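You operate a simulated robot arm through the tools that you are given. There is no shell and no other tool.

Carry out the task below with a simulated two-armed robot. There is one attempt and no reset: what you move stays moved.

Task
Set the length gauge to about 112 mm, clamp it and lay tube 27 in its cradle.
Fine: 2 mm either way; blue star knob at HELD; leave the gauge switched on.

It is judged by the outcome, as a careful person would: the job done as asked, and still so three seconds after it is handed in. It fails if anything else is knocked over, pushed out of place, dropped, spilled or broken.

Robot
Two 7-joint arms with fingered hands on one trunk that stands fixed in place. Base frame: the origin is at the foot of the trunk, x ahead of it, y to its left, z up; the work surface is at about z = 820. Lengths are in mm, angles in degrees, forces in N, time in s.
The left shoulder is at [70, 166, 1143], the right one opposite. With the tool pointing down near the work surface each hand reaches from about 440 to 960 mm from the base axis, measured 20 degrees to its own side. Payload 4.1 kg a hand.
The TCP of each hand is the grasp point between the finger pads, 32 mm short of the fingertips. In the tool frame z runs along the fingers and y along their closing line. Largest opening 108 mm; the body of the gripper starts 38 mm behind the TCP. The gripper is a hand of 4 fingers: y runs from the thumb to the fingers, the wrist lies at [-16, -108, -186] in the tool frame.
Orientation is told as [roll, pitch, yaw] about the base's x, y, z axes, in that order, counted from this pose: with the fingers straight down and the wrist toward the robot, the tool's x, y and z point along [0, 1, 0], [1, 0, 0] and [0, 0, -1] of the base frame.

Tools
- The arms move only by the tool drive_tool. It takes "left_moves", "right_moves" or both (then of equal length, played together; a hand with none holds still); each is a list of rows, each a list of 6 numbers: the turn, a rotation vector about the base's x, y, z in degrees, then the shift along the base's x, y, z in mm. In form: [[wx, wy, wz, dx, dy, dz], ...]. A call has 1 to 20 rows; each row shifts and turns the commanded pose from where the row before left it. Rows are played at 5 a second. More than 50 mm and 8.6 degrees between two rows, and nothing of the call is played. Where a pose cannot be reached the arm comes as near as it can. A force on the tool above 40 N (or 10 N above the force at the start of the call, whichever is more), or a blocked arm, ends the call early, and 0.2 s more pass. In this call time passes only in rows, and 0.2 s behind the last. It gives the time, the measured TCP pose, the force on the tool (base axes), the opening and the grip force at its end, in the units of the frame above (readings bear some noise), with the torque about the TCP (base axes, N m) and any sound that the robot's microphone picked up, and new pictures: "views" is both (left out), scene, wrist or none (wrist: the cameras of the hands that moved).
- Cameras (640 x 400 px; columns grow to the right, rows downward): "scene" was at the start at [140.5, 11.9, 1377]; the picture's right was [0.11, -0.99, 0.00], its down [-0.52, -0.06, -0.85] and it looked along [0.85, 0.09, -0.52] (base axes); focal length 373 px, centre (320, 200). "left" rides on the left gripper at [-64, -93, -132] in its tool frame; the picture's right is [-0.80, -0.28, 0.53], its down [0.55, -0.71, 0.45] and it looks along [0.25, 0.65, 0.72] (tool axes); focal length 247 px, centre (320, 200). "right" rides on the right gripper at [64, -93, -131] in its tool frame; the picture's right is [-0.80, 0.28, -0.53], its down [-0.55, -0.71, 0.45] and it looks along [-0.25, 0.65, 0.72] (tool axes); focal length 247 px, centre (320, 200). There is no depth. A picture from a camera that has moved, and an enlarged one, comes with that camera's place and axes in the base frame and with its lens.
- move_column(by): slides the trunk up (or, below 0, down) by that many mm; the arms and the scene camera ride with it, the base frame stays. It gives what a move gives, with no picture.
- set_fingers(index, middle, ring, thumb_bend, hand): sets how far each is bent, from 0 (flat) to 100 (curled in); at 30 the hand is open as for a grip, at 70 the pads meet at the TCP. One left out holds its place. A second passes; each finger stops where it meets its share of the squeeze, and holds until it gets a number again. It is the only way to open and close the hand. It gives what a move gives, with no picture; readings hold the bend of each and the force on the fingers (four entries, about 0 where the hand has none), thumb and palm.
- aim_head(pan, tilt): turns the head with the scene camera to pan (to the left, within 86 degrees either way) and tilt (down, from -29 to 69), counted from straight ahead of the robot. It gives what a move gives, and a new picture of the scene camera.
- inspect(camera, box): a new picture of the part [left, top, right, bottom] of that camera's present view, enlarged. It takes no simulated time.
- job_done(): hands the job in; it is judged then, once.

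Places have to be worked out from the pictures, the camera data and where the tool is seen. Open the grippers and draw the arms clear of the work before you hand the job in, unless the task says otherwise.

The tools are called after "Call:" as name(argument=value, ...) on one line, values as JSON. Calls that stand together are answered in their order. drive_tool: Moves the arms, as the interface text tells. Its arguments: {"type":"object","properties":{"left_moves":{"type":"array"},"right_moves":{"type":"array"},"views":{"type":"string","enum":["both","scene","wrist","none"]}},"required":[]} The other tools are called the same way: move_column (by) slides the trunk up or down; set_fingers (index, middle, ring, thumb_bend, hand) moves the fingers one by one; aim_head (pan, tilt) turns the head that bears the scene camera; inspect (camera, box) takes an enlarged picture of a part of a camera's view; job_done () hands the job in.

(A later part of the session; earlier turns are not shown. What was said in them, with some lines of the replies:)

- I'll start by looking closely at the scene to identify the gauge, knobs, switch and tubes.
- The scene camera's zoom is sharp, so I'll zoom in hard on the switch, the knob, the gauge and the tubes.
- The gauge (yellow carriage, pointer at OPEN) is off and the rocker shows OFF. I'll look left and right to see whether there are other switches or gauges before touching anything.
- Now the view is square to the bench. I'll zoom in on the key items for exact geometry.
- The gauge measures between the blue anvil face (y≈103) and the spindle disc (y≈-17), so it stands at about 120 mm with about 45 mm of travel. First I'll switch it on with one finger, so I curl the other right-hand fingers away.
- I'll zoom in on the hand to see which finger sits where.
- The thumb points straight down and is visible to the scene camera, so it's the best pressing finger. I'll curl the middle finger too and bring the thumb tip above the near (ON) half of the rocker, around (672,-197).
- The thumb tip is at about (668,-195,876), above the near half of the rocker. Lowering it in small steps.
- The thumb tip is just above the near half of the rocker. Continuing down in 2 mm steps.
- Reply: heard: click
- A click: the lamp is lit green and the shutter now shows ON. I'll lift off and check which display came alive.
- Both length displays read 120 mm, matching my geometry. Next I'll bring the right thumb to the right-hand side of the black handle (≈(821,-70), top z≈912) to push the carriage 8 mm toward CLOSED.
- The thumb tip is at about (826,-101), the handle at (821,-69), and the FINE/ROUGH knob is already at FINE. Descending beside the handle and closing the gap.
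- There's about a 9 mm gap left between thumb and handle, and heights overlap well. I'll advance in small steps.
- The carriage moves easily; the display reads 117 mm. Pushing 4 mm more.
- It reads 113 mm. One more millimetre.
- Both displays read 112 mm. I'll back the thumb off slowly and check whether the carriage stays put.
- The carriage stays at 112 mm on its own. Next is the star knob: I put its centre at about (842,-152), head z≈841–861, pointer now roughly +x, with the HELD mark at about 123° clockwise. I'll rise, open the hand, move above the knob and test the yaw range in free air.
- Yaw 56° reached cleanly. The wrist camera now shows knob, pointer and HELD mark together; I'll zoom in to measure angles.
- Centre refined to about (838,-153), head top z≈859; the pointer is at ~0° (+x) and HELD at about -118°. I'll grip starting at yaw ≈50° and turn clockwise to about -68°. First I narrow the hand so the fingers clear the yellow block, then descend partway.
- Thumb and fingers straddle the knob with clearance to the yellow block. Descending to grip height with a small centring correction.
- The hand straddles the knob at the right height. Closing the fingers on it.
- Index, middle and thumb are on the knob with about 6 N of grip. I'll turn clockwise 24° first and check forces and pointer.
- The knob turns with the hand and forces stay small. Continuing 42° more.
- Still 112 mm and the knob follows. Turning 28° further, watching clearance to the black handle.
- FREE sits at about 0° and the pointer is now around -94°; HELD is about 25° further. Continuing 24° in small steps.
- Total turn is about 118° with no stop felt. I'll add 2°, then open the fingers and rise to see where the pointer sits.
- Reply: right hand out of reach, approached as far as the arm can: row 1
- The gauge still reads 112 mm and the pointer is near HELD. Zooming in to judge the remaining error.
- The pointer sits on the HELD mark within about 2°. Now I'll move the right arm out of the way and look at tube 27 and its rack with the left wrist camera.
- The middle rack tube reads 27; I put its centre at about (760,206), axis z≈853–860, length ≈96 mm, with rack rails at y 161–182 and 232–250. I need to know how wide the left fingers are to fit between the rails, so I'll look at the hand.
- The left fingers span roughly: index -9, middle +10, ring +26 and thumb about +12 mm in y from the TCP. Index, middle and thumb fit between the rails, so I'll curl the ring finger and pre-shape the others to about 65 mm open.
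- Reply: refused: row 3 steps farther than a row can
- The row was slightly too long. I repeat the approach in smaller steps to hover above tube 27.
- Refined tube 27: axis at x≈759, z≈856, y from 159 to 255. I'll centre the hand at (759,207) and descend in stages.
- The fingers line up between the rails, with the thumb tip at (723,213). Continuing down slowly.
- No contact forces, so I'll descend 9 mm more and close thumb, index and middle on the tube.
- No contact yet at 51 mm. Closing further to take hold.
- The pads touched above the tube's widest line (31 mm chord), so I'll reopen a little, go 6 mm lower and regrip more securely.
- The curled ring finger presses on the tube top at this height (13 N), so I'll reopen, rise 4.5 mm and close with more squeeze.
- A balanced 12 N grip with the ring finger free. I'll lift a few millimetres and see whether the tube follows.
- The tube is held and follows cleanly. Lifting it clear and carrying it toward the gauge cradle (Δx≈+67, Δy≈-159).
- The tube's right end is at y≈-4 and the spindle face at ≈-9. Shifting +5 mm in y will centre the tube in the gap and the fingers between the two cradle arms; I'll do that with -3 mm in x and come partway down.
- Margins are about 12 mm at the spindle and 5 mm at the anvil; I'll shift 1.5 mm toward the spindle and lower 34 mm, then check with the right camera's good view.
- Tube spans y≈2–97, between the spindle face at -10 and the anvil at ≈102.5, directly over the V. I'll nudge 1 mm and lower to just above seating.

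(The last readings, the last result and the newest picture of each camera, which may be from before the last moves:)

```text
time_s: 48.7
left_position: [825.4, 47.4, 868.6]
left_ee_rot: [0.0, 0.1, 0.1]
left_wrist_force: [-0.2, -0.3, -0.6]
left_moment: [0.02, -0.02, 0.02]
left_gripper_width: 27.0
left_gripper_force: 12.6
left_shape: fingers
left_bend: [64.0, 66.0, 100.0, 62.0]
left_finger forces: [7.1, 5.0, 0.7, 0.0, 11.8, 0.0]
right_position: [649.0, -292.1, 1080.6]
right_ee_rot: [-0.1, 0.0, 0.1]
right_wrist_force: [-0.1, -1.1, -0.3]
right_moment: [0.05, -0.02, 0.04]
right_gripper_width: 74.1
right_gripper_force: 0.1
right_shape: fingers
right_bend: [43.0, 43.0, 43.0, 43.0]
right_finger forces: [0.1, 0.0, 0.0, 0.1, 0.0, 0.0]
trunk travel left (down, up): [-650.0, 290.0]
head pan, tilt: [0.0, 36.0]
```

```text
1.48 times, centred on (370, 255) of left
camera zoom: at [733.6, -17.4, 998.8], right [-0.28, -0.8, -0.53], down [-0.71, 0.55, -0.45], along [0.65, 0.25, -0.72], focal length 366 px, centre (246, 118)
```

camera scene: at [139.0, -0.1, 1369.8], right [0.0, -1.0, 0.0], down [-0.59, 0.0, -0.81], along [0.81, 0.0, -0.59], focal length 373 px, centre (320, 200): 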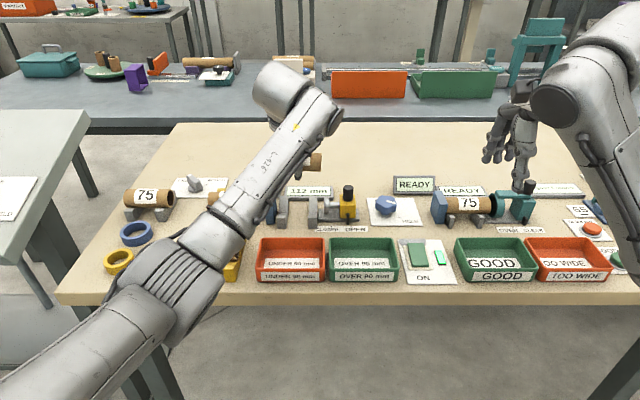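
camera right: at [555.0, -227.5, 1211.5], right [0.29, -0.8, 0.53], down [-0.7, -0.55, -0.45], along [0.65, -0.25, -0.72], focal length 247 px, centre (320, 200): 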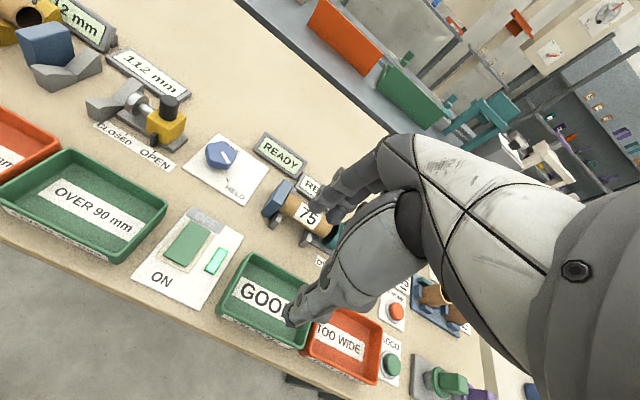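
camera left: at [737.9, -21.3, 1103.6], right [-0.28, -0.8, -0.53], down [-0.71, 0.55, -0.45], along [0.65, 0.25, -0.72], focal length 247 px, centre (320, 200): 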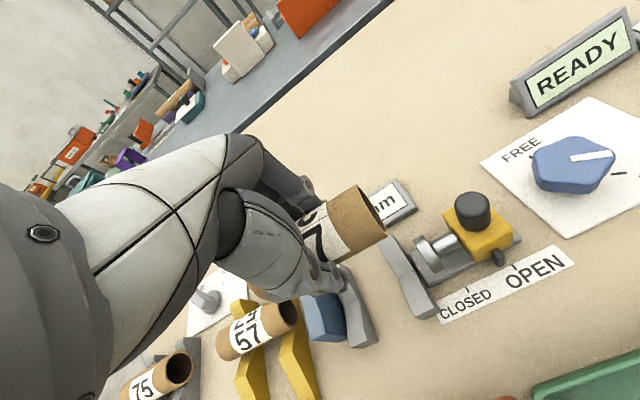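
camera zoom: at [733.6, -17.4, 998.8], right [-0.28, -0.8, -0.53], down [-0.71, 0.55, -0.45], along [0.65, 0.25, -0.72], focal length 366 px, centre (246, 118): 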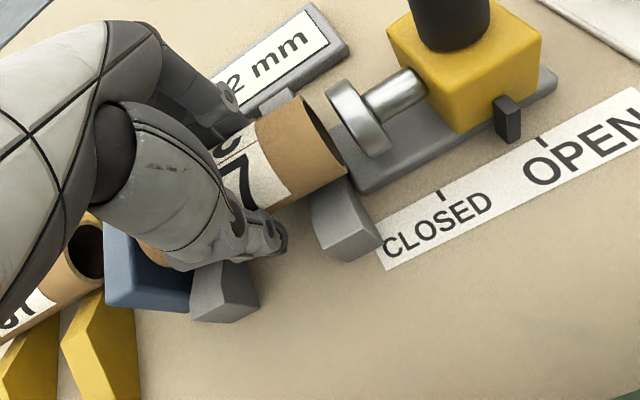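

No contact yet, and the tube is nearly in the V. Continuing in 2 mm steps.

Call:
drive_tool(left_moves=[[0, 0, 0, 0, 0, -2], [0, 0, 0, 0, 0, -2], [0, 0, 0, 0, 0, 0]], views="none")

Call:
inspect(camera="right", box=[20, 0, 220, 140])

```text
time_s: 49.5
left_position: [823.0, 47.5, 864.5]
left_ee_rot: [0.0, 0.1, 0.1]
left_wrist_force: [-0.8, 0.9, -0.2]
left_moment: [-0.02, -0.01, 0.01]
left_gripper_width: 27.0
left_gripper_force: 11.9
left_shape: fingers
left_bend: [64.0, 66.0, 100.0, 62.0]
left_finger forces: [7.2, 5.0, 0.7, 0.0, 11.7, 0.0]
right_position: [647.6, -291.8, 1080.4]
right_ee_rot: [0.0, 0.1, 0.2]
right_wrist_force: [0.5, -0.1, -0.6]
right_moment: [0.02, -0.03, 0.0]
right_gripper_width: 74.0
right_gripper_force: 0.0
right_shape: fingers
right_bend: [43.0, 43.0, 43.0, 43.0]
right_finger forces: [0.1, 0.0, 0.0, 0.0, 0.1, 0.1]
trunk travel left (down, up): [-650.0, 290.0]
head pan, tilt: [0.0, 36.0]
```

```text
2.86 times, centred on (120, 70) of right
camera zoom: at [556.2, -228.5, 1211.3], right [0.28, -0.8, 0.53], down [-0.71, -0.55, -0.45], along [0.65, -0.25, -0.72], focal length 706 px, centre (891, 571)
```

zoom: 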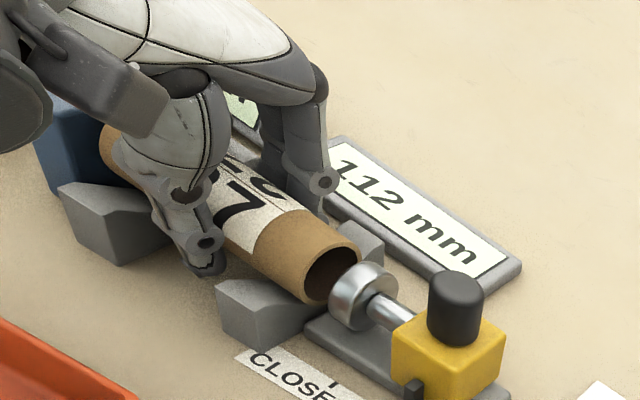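

Still free. One millimetre at a time until the tube rests.

Call:
drive_tool(left_moves=[[0, 0, 0, 0, 0, -1], [0, 0, 0, 0, 0, -1], [0, 0, 0, 0, 0, -1], [0, 0, 0, 0, 0, 0]], views="none")

Call:
inspect(camera="right", box=[20, 0, 220, 140])

```text
time_s: 50.5
left_position: [823.1, 47.3, 863.2]
left_ee_rot: [0.0, 0.0, 0.1]
left_wrist_force: [-0.5, 0.5, 0.6]
left_moment: [-0.01, -0.03, 0.01]
left_gripper_width: 27.2
left_gripper_force: 13.0
left_shape: fingers
left_bend: [64.0, 66.0, 100.0, 62.0]
left_finger forces: [7.3, 5.1, 0.5, 0.0, 11.7, 0.0]
right_position: [648.4, -293.2, 1080.1]
right_ee_rot: [0.0, -0.1, 0.1]
right_wrist_force: [-1.2, -0.1, 0.1]
right_moment: [0.0, 0.01, -0.01]
right_gripper_width: 74.0
right_gripper_force: 0.1
right_shape: fingers
right_bend: [43.0, 43.0, 43.0, 43.0]
right_finger forces: [0.0, 0.0, 0.0, 0.1, 0.0, 0.0]
trunk travel left (down, up): [-650.0, 290.0]
head pan, tilt: [0.0, 36.0]
```

```text
2.86 times, centred on (120, 70) of right
camera zoom: at [556.2, -228.5, 1211.3], right [0.28, -0.8, 0.53], down [-0.71, -0.55, -0.45], along [0.65, -0.25, -0.72], focal length 706 px, centre (891, 571)
```

zoom: 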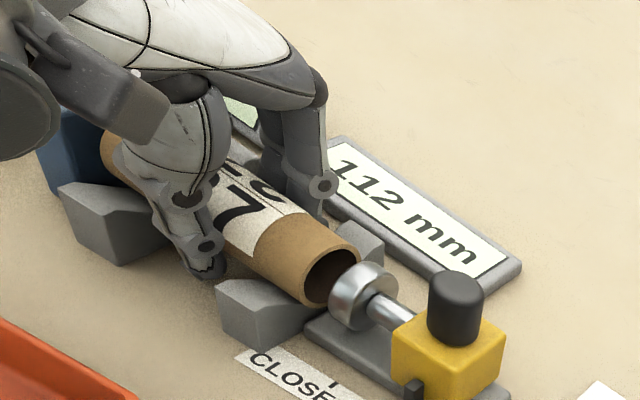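

Force still nil; I continue down 3 mm in fine steps.

Call:
drive_tool(left_moves=[[0, 0, 0, 0, 0, -1], [0, 0, 0, 0, 0, -1], [0, 0, 0, 0, 0, -1], [0, 0, 0, 0, 0, 0]], views="none")

Call:
inspect(camera="right", box=[60, 40, 180, 130])

```text
time_s: 51.5
left_position: [824.8, 47.4, 860.4]
left_ee_rot: [0.0, -0.1, 0.1]
left_wrist_force: [0.5, 1.8, 6.8]
left_moment: [-0.02, 0.01, 0.05]
left_gripper_width: 26.5
left_gripper_force: 12.6
left_shape: fingers
left_bend: [64.0, 66.0, 100.0, 63.0]
left_finger forces: [8.0, 4.6, 1.2, 0.1, 11.8, 0.0]
right_position: [647.2, -293.0, 1080.8]
right_ee_rot: [0.0, 0.0, 0.1]
right_wrist_force: [-0.2, -0.7, 0.6]
right_moment: [-0.02, 0.01, 0.05]
right_gripper_width: 74.3
right_gripper_force: 0.0
right_shape: fingers
right_bend: [43.0, 43.0, 43.0, 43.0]
right_finger forces: [0.0, 0.0, 0.0, 0.1, 0.0, 0.0]
trunk travel left (down, up): [-650.0, 290.0]
head pan, tilt: [0.0, 36.0]
```

```text
4.44 times, centred on (120, 85) of right
camera zoom: at [555.3, -228.3, 1211.9], right [0.28, -0.8, 0.53], down [-0.7, -0.55, -0.45], along [0.65, -0.25, -0.72], focal length 1098 px, centre (1209, 711)
```

zoom: 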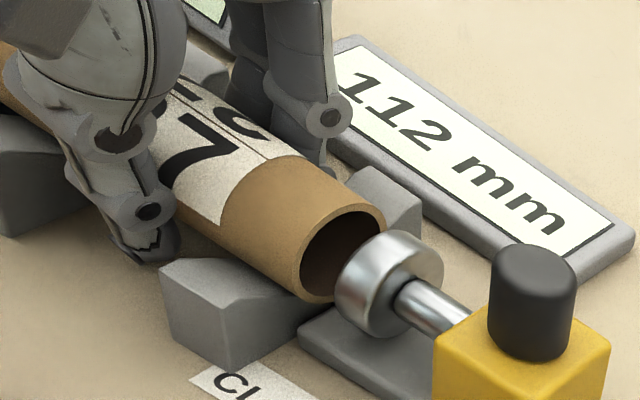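

It carries 7 N at the expected seating height, so the tube rests in the V. Opening the fingers gently.

Call:
set_fingers(hand="left", index=57, middle=57, thumb_bend=56)

Call:
inspect(camera="right", box=[20, 0, 220, 140])

```text
time_s: 52.5
left_position: [824.6, 48.5, 860.2]
left_ee_rot: [0.0, -0.1, 0.0]
left_wrist_force: [2.6, 0.1, 7.1]
left_moment: [0.19, -0.02, -0.07]
left_gripper_width: 38.9
left_gripper_force: 3.7
left_shape: fingers
left_bend: [56.0, 56.0, 100.0, 56.0]
left_finger forces: [0.0, 0.0, 7.6, 0.0, 0.0, 0.0]
right_position: [647.9, -293.2, 1079.5]
right_ee_rot: [-0.1, 0.0, 0.2]
right_wrist_force: [-0.5, 0.2, -0.1]
right_moment: [0.01, 0.02, -0.01]
right_gripper_width: 73.9
right_gripper_force: 0.1
right_shape: fingers
right_bend: [43.0, 43.0, 43.0, 43.0]
right_finger forces: [0.0, 0.0, 0.1, 0.0, 0.1, 0.0]
trunk travel left (down, up): [-650.0, 290.0]
head pan, tilt: [0.0, 36.0]
```

```text
2.86 times, centred on (120, 70) of right
camera zoom: at [555.5, -228.5, 1211.7], right [0.28, -0.8, 0.53], down [-0.7, -0.55, -0.45], along [0.65, -0.25, -0.72], focal length 706 px, centre (891, 571)
```

zoom: 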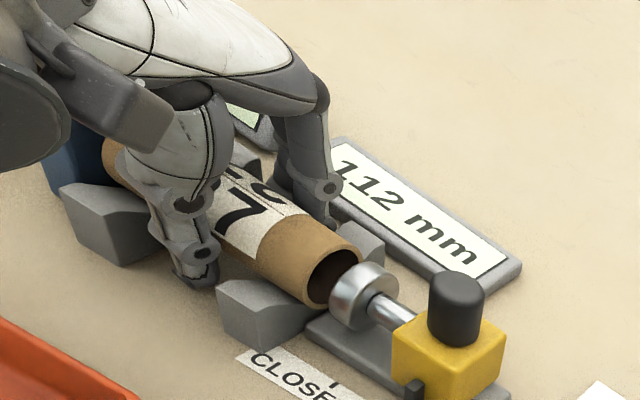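

Fingers are released, with only the ring finger resting on top. Opening wider, then rising straight up.

Call:
set_fingers(hand="left", index=47, middle=47, thumb_bend=47)

Call:
drive_tool(left_moves=[[0, 0, 0, 0, 0, 4], [0, 0, 0, 0, 0, 8], [0, 0, 0, 0, 0, 15]], views="none")

Call:
inspect(camera="right", box=[20, 0, 220, 140])

```text
time_s: 53.5
left_position: [824.5, 48.0, 859.1]
left_ee_rot: [0.0, 0.0, 0.0]
left_wrist_force: [2.8, 1.2, 8.0]
left_moment: [0.19, -0.04, -0.08]
left_gripper_width: 63.1
left_gripper_force: 4.8
left_shape: fingers
left_bend: [47.0, 47.0, 100.0, 47.0]
left_finger forces: [0.1, 0.0, 8.4, 0.0, 0.0, 0.0]
right_position: [646.8, -292.6, 1080.4]
right_ee_rot: [0.0, -0.1, 0.1]
right_wrist_force: [0.0, 0.2, 0.5]
right_moment: [-0.02, 0.01, 0.02]
right_gripper_width: 74.3
right_gripper_force: 0.0
right_shape: fingers
right_bend: [43.0, 43.0, 43.0, 43.0]
right_finger forces: [0.1, 0.0, 0.0, 0.0, 0.0, 0.1]
trunk travel left (down, up): [-650.0, 290.0]
head pan, tilt: [0.0, 36.0]
```

```text
time_s: 54.3
left_position: [824.3, 47.1, 885.9]
left_ee_rot: [0.1, 0.1, 0.1]
left_wrist_force: [-0.5, -0.6, -0.1]
left_moment: [-0.04, -0.01, -0.03]
left_gripper_width: 63.3
left_gripper_force: 0.0
left_shape: fingers
left_bend: [47.0, 47.0, 100.0, 47.0]
left_finger forces: [0.0, 0.1, 0.0, 0.0, 0.1, 0.0]
right_position: [648.5, -292.7, 1080.2]
right_ee_rot: [-0.1, 0.0, 0.1]
right_wrist_force: [0.0, -0.1, -1.7]
right_moment: [0.02, 0.0, 0.01]
right_gripper_width: 74.1
right_gripper_force: 0.0
right_shape: fingers
right_bend: [43.0, 43.0, 43.0, 43.0]
right_finger forces: [0.0, 0.0, 0.1, 0.1, 0.0, 0.0]
trunk travel left (down, up): [-650.0, 290.0]
head pan, tilt: [0.0, 36.0]
```

```text
2.86 times, centred on (120, 70) of right
camera zoom: at [556.0, -228.7, 1211.3], right [0.28, -0.8, 0.53], down [-0.7, -0.55, -0.45], along [0.65, -0.25, -0.72], focal length 706 px, centre (891, 571)
```

zoom: 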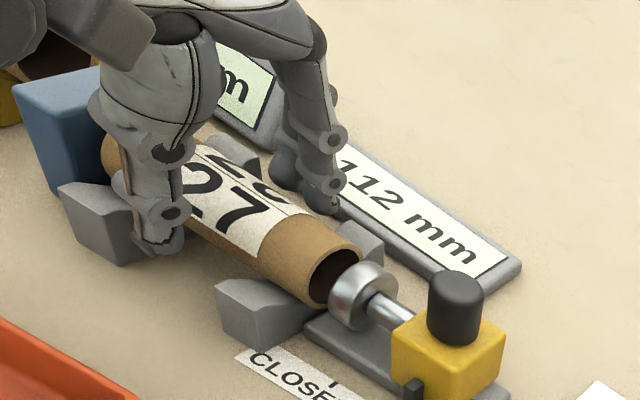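

Tube 27 lies in the cradle and the hand is free. Rising vertically, then drawing the left arm back.

Call:
drive_tool(left_moves=[[0, 0, 0, 0, 0, 30], [0, 0, 0, 0, 0, 40], [0, 0, 0, 0, 0, 45], [0, 0, 0, -25, 30, 20], [0, 0, 0, -30, 35, 15], [0, 0, 0, -35, 35, 10], [0, 0, 0, -35, 35, 10], [0, 0, 0, -35, 35, 10], [0, 0, 0, -30, 25, 10]], views="scene")

Call:
set_fingers(hand="left", index=30, middle=30, ring=30, thumb_bend=30)

Call:
inspect(camera="scene", box=[230, 160, 450, 290])

Call:
inspect(camera="right", box=[0, 0, 260, 200])

```text
refused: row 6 steps farther than a row can; nothing moved
```

```text
time_s: 55.3
left_position: [825.3, 46.7, 883.5]
left_ee_rot: [-0.1, 0.1, 0.1]
left_wrist_force: [-0.1, 0.3, -0.3]
left_moment: [0.03, -0.04, 0.03]
left_gripper_width: 108.0
left_gripper_force: 0.1
left_shape: fingers
left_bend: [30.0, 30.0, 30.0, 30.0]
left_finger forces: [0.0, 0.0, 0.0, 0.1, 0.0, 0.1]
right_position: [647.9, -291.7, 1080.6]
right_ee_rot: [0.0, 0.1, 0.2]
right_wrist_force: [0.2, 0.3, 0.0]
right_moment: [0.0, 0.0, 0.02]
right_gripper_width: 74.0
right_gripper_force: 0.0
right_shape: fingers
right_bend: [43.0, 43.0, 43.0, 43.0]
right_finger forces: [0.1, 0.0, 0.1, 0.0, 0.0, 0.1]
trunk travel left (down, up): [-650.0, 290.0]
head pan, tilt: [0.0, 36.0]
```

```text
2.91 times, centred on (340, 225) of scene
camera zoom: at [138.7, 2.0, 1369.7], right [0.0, -1.0, 0.0], down [-0.59, 0.0, -0.81], along [0.81, 0.0, -0.59], focal length 1086 px, centre (262, 127)
```

zoom: 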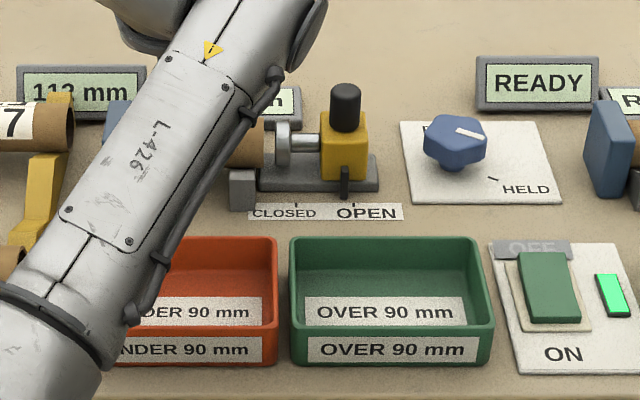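

```text
2.00 times, centred on (130, 100) of right
camera zoom: at [556.2, -228.5, 1211.2], right [0.28, -0.8, 0.53], down [-0.7, -0.55, -0.45], along [0.65, -0.25, -0.72], focal length 494 px, centre (700, 400)
```

zoom: 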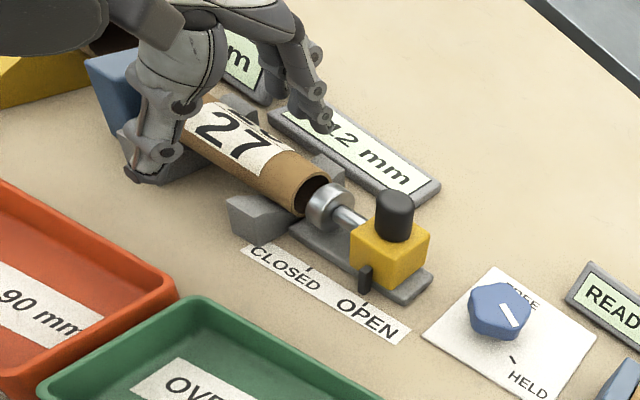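

The retreat was refused for step length (the fingers opened harmlessly in place). Repeating with smaller steps.

Call:
drive_tool(left_moves=[[0, 0, 0, 0, 0, 20], [0, 0, 0, 0, 0, 35], [0, 0, 0, 0, 0, 40], [0, 0, 0, 0, 0, 30], [0, 0, 0, -28, 30, 10], [0, 0, 0, -30, 30, 10], [0, 0, 0, -30, 30, 10], [0, 0, 0, -30, 30, 10], [0, 0, 0, -30, 30, 10], [0, 0, 0, -30, 30, 10]], views="scene")

Call:
inspect(camera="scene", box=[230, 160, 450, 290])

Call:
inspect(camera="right", box=[0, 0, 260, 200])

```text
time_s: 57.5
left_position: [645.9, 228.4, 1070.3]
left_ee_rot: [-0.1, 0.1, 0.1]
left_wrist_force: [-0.7, 0.2, -0.3]
left_moment: [-0.05, -0.03, 0.02]
left_gripper_width: 108.5
left_gripper_force: 0.1
left_shape: fingers
left_bend: [30.0, 30.0, 30.0, 30.0]
left_finger forces: [0.0, 0.1, 0.1, 0.0, 0.1, 0.1]
right_position: [648.1, -291.3, 1080.5]
right_ee_rot: [0.0, 0.0, 0.1]
right_wrist_force: [0.0, 0.8, -0.8]
right_moment: [-0.05, 0.04, -0.02]
right_gripper_width: 74.1
right_gripper_force: 0.0
right_shape: fingers
right_bend: [43.0, 43.0, 43.0, 43.0]
right_finger forces: [0.0, 0.1, 0.0, 0.0, 0.0, 0.0]
trunk travel left (down, up): [-650.0, 290.0]
head pan, tilt: [0.0, 36.0]
camera scene: at [137.8, 3.5, 1369.9], right [0.0, -1.0, 0.0], down [-0.59, 0.0, -0.81], along [0.81, 0.0, -0.59], focal length 373 px, centre (320, 200)
```

scene: 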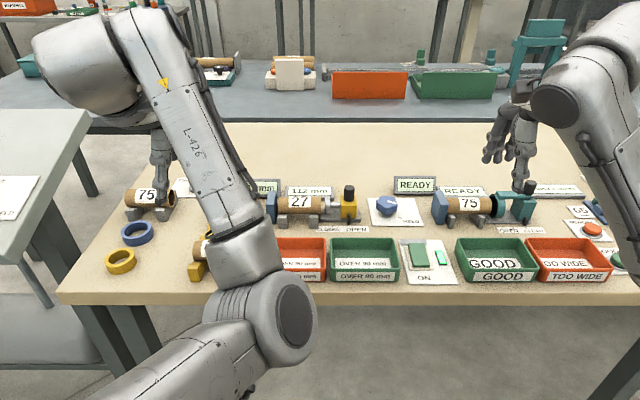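

```text
2.91 times, centred on (340, 225) of scene
camera zoom: at [137.8, 3.5, 1369.9], right [0.0, -1.0, 0.0], down [-0.59, 0.0, -0.81], along [0.81, 0.0, -0.59], focal length 1086 px, centre (262, 127)
```

zoom: 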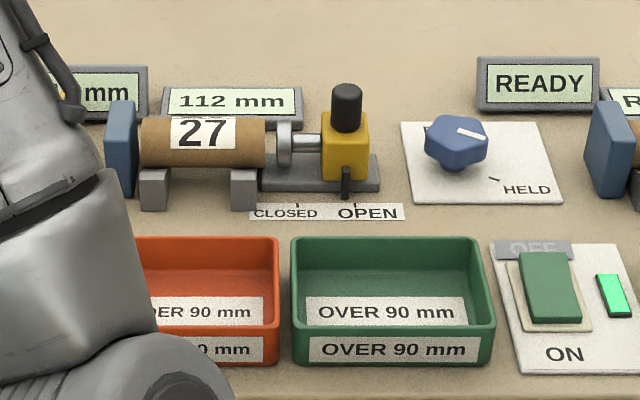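

```text
2.00 times, centred on (130, 100) of right
camera zoom: at [555.4, -227.2, 1211.9], right [0.28, -0.8, 0.53], down [-0.7, -0.55, -0.45], along [0.65, -0.25, -0.72], focal length 494 px, centre (700, 400)
```

zoom: 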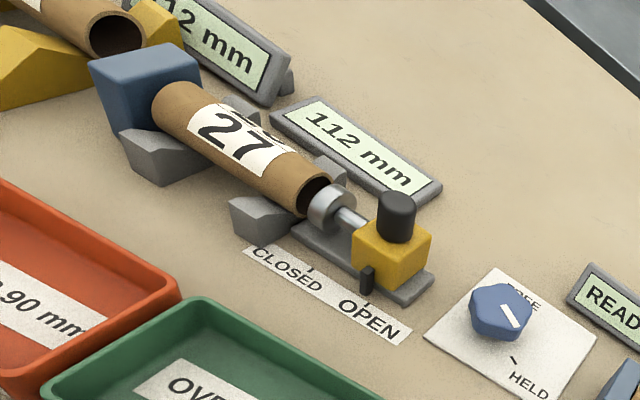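

Tube 27 lies in the cradle between anvil and spindle, the display reads 112 mm, and the knob is at HELD. I'll raise the left arm further clear of the bench and open the right hand fully.

Call:
drive_tool(left_moves=[[0, 0, 0, -5, 10, 30], [0, 0, 0, -5, 10, 30], [0, 0, 0, -5, 10, 30], [0, 0, 0, 0, 15, 15]], right_moves=[[0, 0, 0, -5, -5, 10], [0, 0, 0, -5, -5, 10], [0, 0, 0, -5, -5, 10], [0, 0, 0, 0, 0, 10]], views="scene")

Call:
set_fingers(hand="right", index=30, middle=30, ring=30, thumb_bend=30)

Call:
aim_head(pan=6.3, tilt=34)

Call:
inspect(camera="scene", box=[140, 180, 320, 310])

Call:
inspect(camera="scene", box=[250, 190, 450, 300])

Call:
inspect(camera="scene", box=[360, 190, 430, 240])

```text
time_s: 58.5
left_position: [630.3, 275.5, 1177.4]
left_ee_rot: [-0.1, 0.2, 0.1]
left_wrist_force: [-0.2, 0.5, 0.2]
left_moment: [0.03, -0.03, -0.03]
left_gripper_width: 108.5
left_gripper_force: 0.1
left_shape: fingers
left_bend: [30.0, 30.0, 30.0, 30.0]
left_finger forces: [0.0, 0.0, 0.0, 0.0, 0.1, 0.0]
right_position: [634.8, -307.0, 1121.0]
right_ee_rot: [-0.2, 0.0, 0.1]
right_wrist_force: [0.0, -0.3, 0.5]
right_moment: [-0.01, 0.02, -0.03]
right_gripper_width: 74.4
right_gripper_force: 0.0
right_shape: fingers
right_bend: [43.0, 43.0, 43.0, 43.0]
right_finger forces: [0.0, 0.0, 0.1, 0.0, 0.0, 0.0]
trunk travel left (down, up): [-650.0, 290.0]
head pan, tilt: [0.0, 36.0]
camera scene: at [138.5, 3.3, 1369.9], right [0.0, -1.0, 0.0], down [-0.59, 0.0, -0.81], along [0.81, 0.0, -0.59], focal length 373 px, centre (320, 200)
```

scene: 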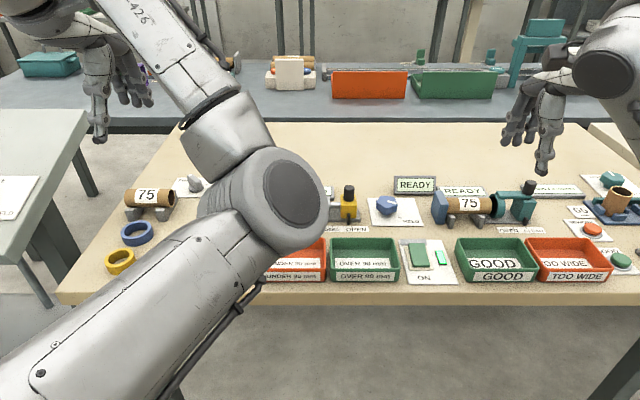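

```text
time_s: 59.5
left_position: [631.0, 272.6, 1175.4]
left_ee_rot: [0.0, 0.0, 0.1]
left_wrist_force: [-0.2, 0.8, -0.3]
left_moment: [0.0, -0.01, -0.02]
left_gripper_width: 108.3
left_gripper_force: 0.1
left_shape: fingers
left_bend: [30.0, 30.0, 30.0, 30.0]
left_finger forces: [0.1, 0.1, 0.0, 0.0, 0.0, 0.0]
right_position: [634.1, -307.6, 1119.7]
right_ee_rot: [0.0, 0.0, 0.1]
right_wrist_force: [0.4, -0.6, 0.7]
right_moment: [-0.02, 0.0, 0.03]
right_gripper_width: 108.0
right_gripper_force: 0.1
right_shape: fingers
right_bend: [30.0, 30.0, 30.0, 30.0]
right_finger forces: [0.0, 0.0, 0.0, 0.0, 0.0, 0.1]
trunk travel left (down, up): [-650.0, 290.0]
head pan, tilt: [0.0, 36.0]
```

```text
time_s: 60.2
left_position: [631.1, 272.9, 1176.6]
left_ee_rot: [0.0, 0.0, 0.1]
left_wrist_force: [0.9, 0.1, 0.1]
left_moment: [-0.06, -0.01, -0.04]
left_gripper_width: 108.6
left_gripper_force: 0.0
left_shape: fingers
left_bend: [30.0, 30.0, 30.0, 30.0]
left_finger forces: [0.0, 0.1, 0.1, 0.0, 0.1, 0.0]
right_position: [634.9, -307.1, 1120.9]
right_ee_rot: [0.1, 0.0, 0.0]
right_wrist_force: [0.5, -0.6, -0.5]
right_moment: [-0.03, 0.01, 0.0]
right_gripper_width: 108.5
right_gripper_force: 0.0
right_shape: fingers
right_bend: [30.0, 30.0, 30.0, 30.0]
right_finger forces: [0.0, 0.0, 0.0, 0.0, 0.0, 0.0]
trunk travel left (down, up): [-650.0, 290.0]
head pan, tilt: [6.3, 34.0]
camera scene: at [139.3, 11.7, 1373.0], right [0.11, -0.99, 0.0], down [-0.56, -0.06, -0.83], along [0.82, 0.09, -0.56], focal length 373 px, centre (320, 200)
```

scene: 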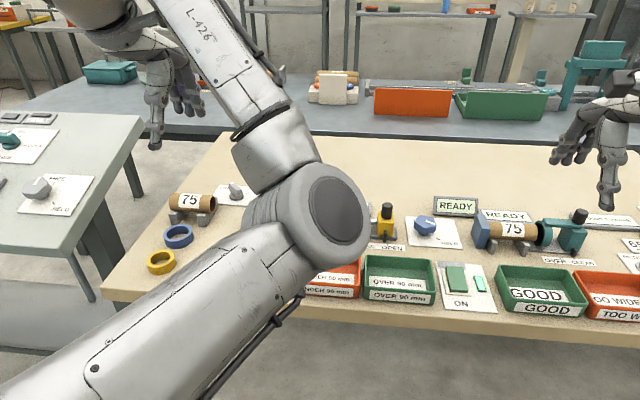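

```text
3.08 times, centred on (230, 245) of scene
camera zoom: at [139.3, 11.7, 1373.0], right [0.11, -0.99, 0.0], down [-0.56, -0.06, -0.83], along [0.82, 0.09, -0.56], focal length 1148 px, centre (597, 62)
```

zoom: 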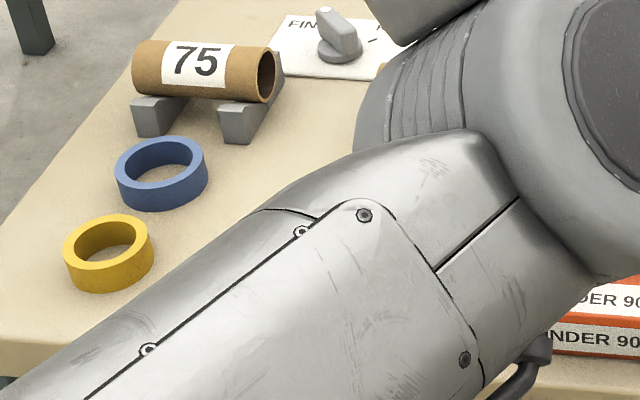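

```text
3.20 times, centred on (350, 245) of scene
camera zoom: at [139.3, 11.7, 1373.0], right [0.11, -0.99, 0.0], down [-0.56, -0.06, -0.83], along [0.82, 0.09, -0.56], focal length 1194 px, centre (224, 56)
```

zoom: 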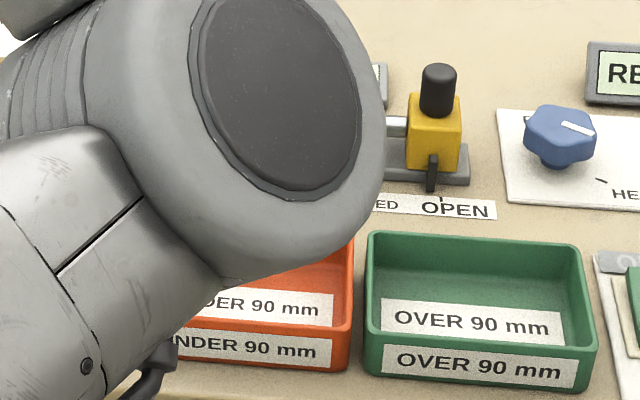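

```text
8.00 times, centred on (395, 215) of scene
camera zoom: at [139.3, 11.7, 1373.0], right [0.11, -0.99, 0.0], down [-0.56, -0.06, -0.83], along [0.82, 0.09, -0.56], focal length 2985 px, centre (-280, 80)
```

zoom: 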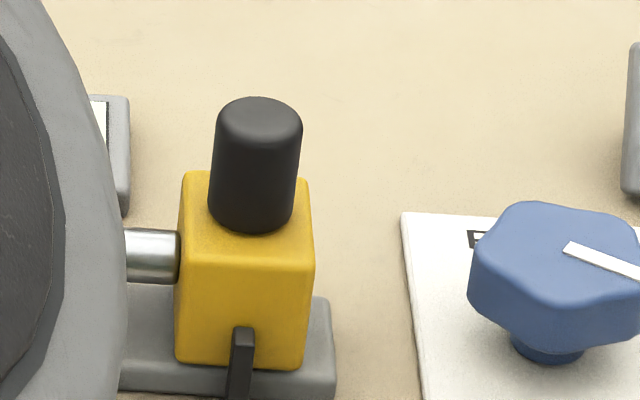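

The left elbow has drifted inward and blocks my view, so I'll move the left hand outward and back to bring it clear, then do a final check.

Call:
drive_tool(left_moves=[[0, 0, 0, -10, 35, 10], [0, 0, 0, -10, 35, 10], [0, 0, 0, -15, 35, 5], [0, 0, 0, -15, 30, 0]], views="both")

Call:
inspect(camera="right", box=[0, 0, 340, 320])

```text
time_s: 61.2
left_position: [582.2, 411.3, 1201.5]
left_ee_rot: [-0.1, 0.1, 0.0]
left_wrist_force: [0.5, -0.1, 0.2]
left_moment: [0.01, -0.02, -0.01]
left_gripper_width: 108.4
left_gripper_force: 0.0
left_shape: fingers
left_bend: [30.0, 30.0, 30.0, 30.0]
left_finger forces: [0.0, 0.0, 0.0, 0.0, 0.1, 0.0]
right_position: [633.8, -307.1, 1120.1]
right_ee_rot: [-0.1, 0.0, 0.0]
right_wrist_force: [0.4, 0.4, -0.7]
right_moment: [0.01, -0.02, -0.03]
right_gripper_width: 108.3
right_gripper_force: 0.1
right_shape: fingers
right_bend: [30.0, 30.0, 30.0, 30.0]
right_finger forces: [0.0, 0.0, 0.0, 0.0, 0.0, 0.0]
trunk travel left (down, up): [-650.0, 290.0]
head pan, tilt: [6.3, 34.0]
camera scene: at [138.8, 13.3, 1373.0], right [0.11, -0.99, 0.0], down [-0.56, -0.06, -0.83], along [0.82, 0.09, -0.56], focal length 373 px, centre (320, 200)
camera left: at [490.4, 345.3, 1331.7], right [-0.28, -0.8, -0.53], down [-0.71, 0.55, -0.45], along [0.65, 0.25, -0.72], focal length 247 px, centre (320, 200)
```

scene: 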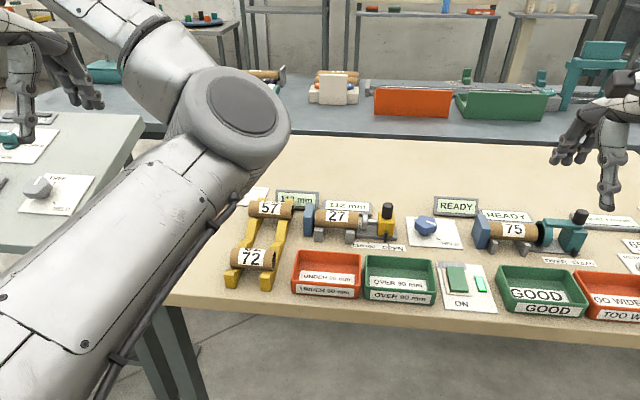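
left: 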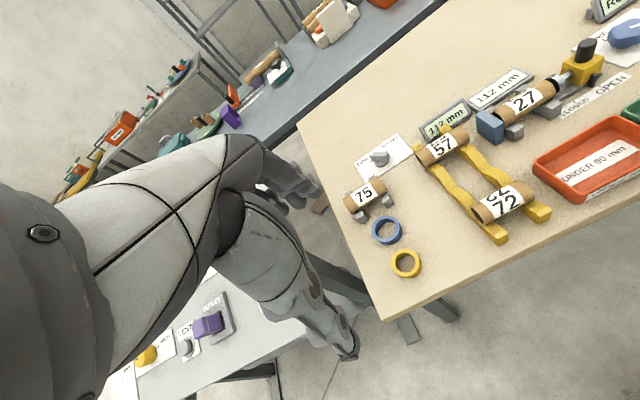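

```text
1.25 times, centred on (170, 160) of right
camera zoom: at [542.2, -242.2, 1251.9], right [0.28, -0.8, 0.53], down [-0.7, -0.55, -0.45], along [0.65, -0.25, -0.72], focal length 309 px, centre (508, 250)
```

zoom: 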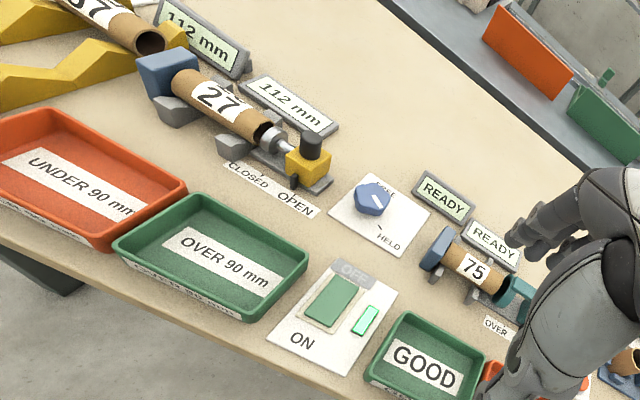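

Everything else stands in place. One last close look at the knob and gauge before handing in.

Call:
inspect(camera="scene", box=[405, 205, 465, 255])

Call:
inspect(camera="scene", box=[290, 185, 410, 255])

Call:
inspect(camera="right", box=[165, 130, 245, 210])

```text
8.00 times, centred on (435, 230) of scene
camera zoom: at [138.8, 13.3, 1373.0], right [0.11, -0.99, 0.0], down [-0.56, -0.06, -0.83], along [0.82, 0.09, -0.56], focal length 2985 px, centre (-600, -40)
```

zoom: 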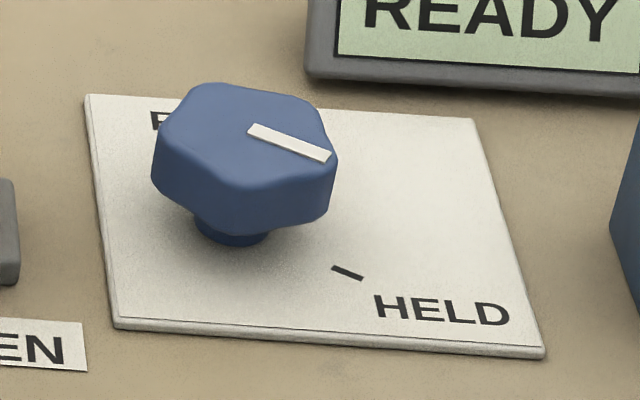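

```text
5.33 times, centred on (350, 220) of scene
camera zoom: at [138.8, 13.3, 1373.0], right [0.11, -0.99, 0.0], down [-0.56, -0.06, -0.83], along [0.82, 0.09, -0.56], focal length 1990 px, centre (160, 93)
```

zoom: 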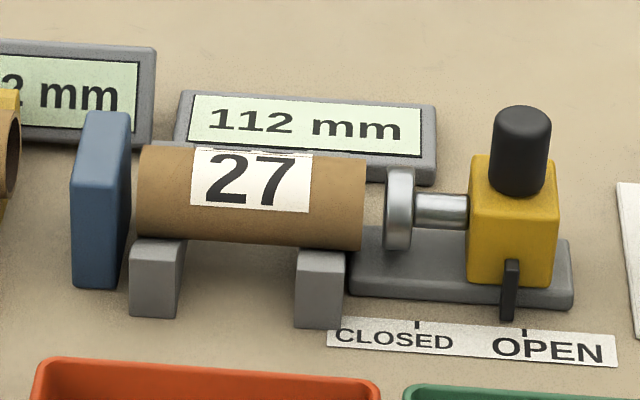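

```text
5.00 times, centred on (205, 170) of right
camera zoom: at [542.2, -242.2, 1251.9], right [0.28, -0.8, 0.53], down [-0.7, -0.55, -0.45], along [0.65, -0.25, -0.72], focal length 1235 px, centre (895, 350)
```

zoom: 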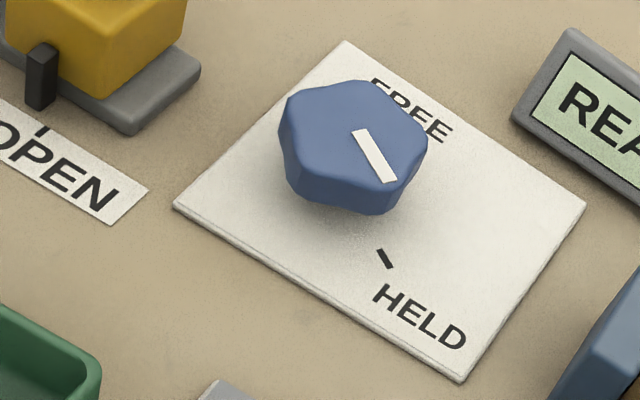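

The pointer is in line with the HELD mark and the gauge reads 112 mm and is switched on. Tube 27 lies free in its cradle, both hands are open and the arms are clear. Handing in.

Call:
job_done()

```text
The job is handed in.
```

The gauge is set to 112 mm on its own display, and tube 27 is lying in its cradle. I've handed the job in.

- **Gauge:** it is switched on. It read 120 mm at first, so I pushed the carriage in until both length displays showed 112 mm. The reading was still 112 mm at the final check.
- **Clamp:** the blue star knob points at HELD, within about 2° of the mark as seen from the cameras. I did not push on the carriage afterwards to test that it holds.
- **Tube 27:** it came from the middle slot of the rack and is seated in the V, between the anvil and the spindle without touching either.
- **Surroundings:** in the last pictures nothing else was knocked over or out of place. Both hands are open and the arms are drawn back.

The switch also powers the other gauge to the right, so that one came on as well.
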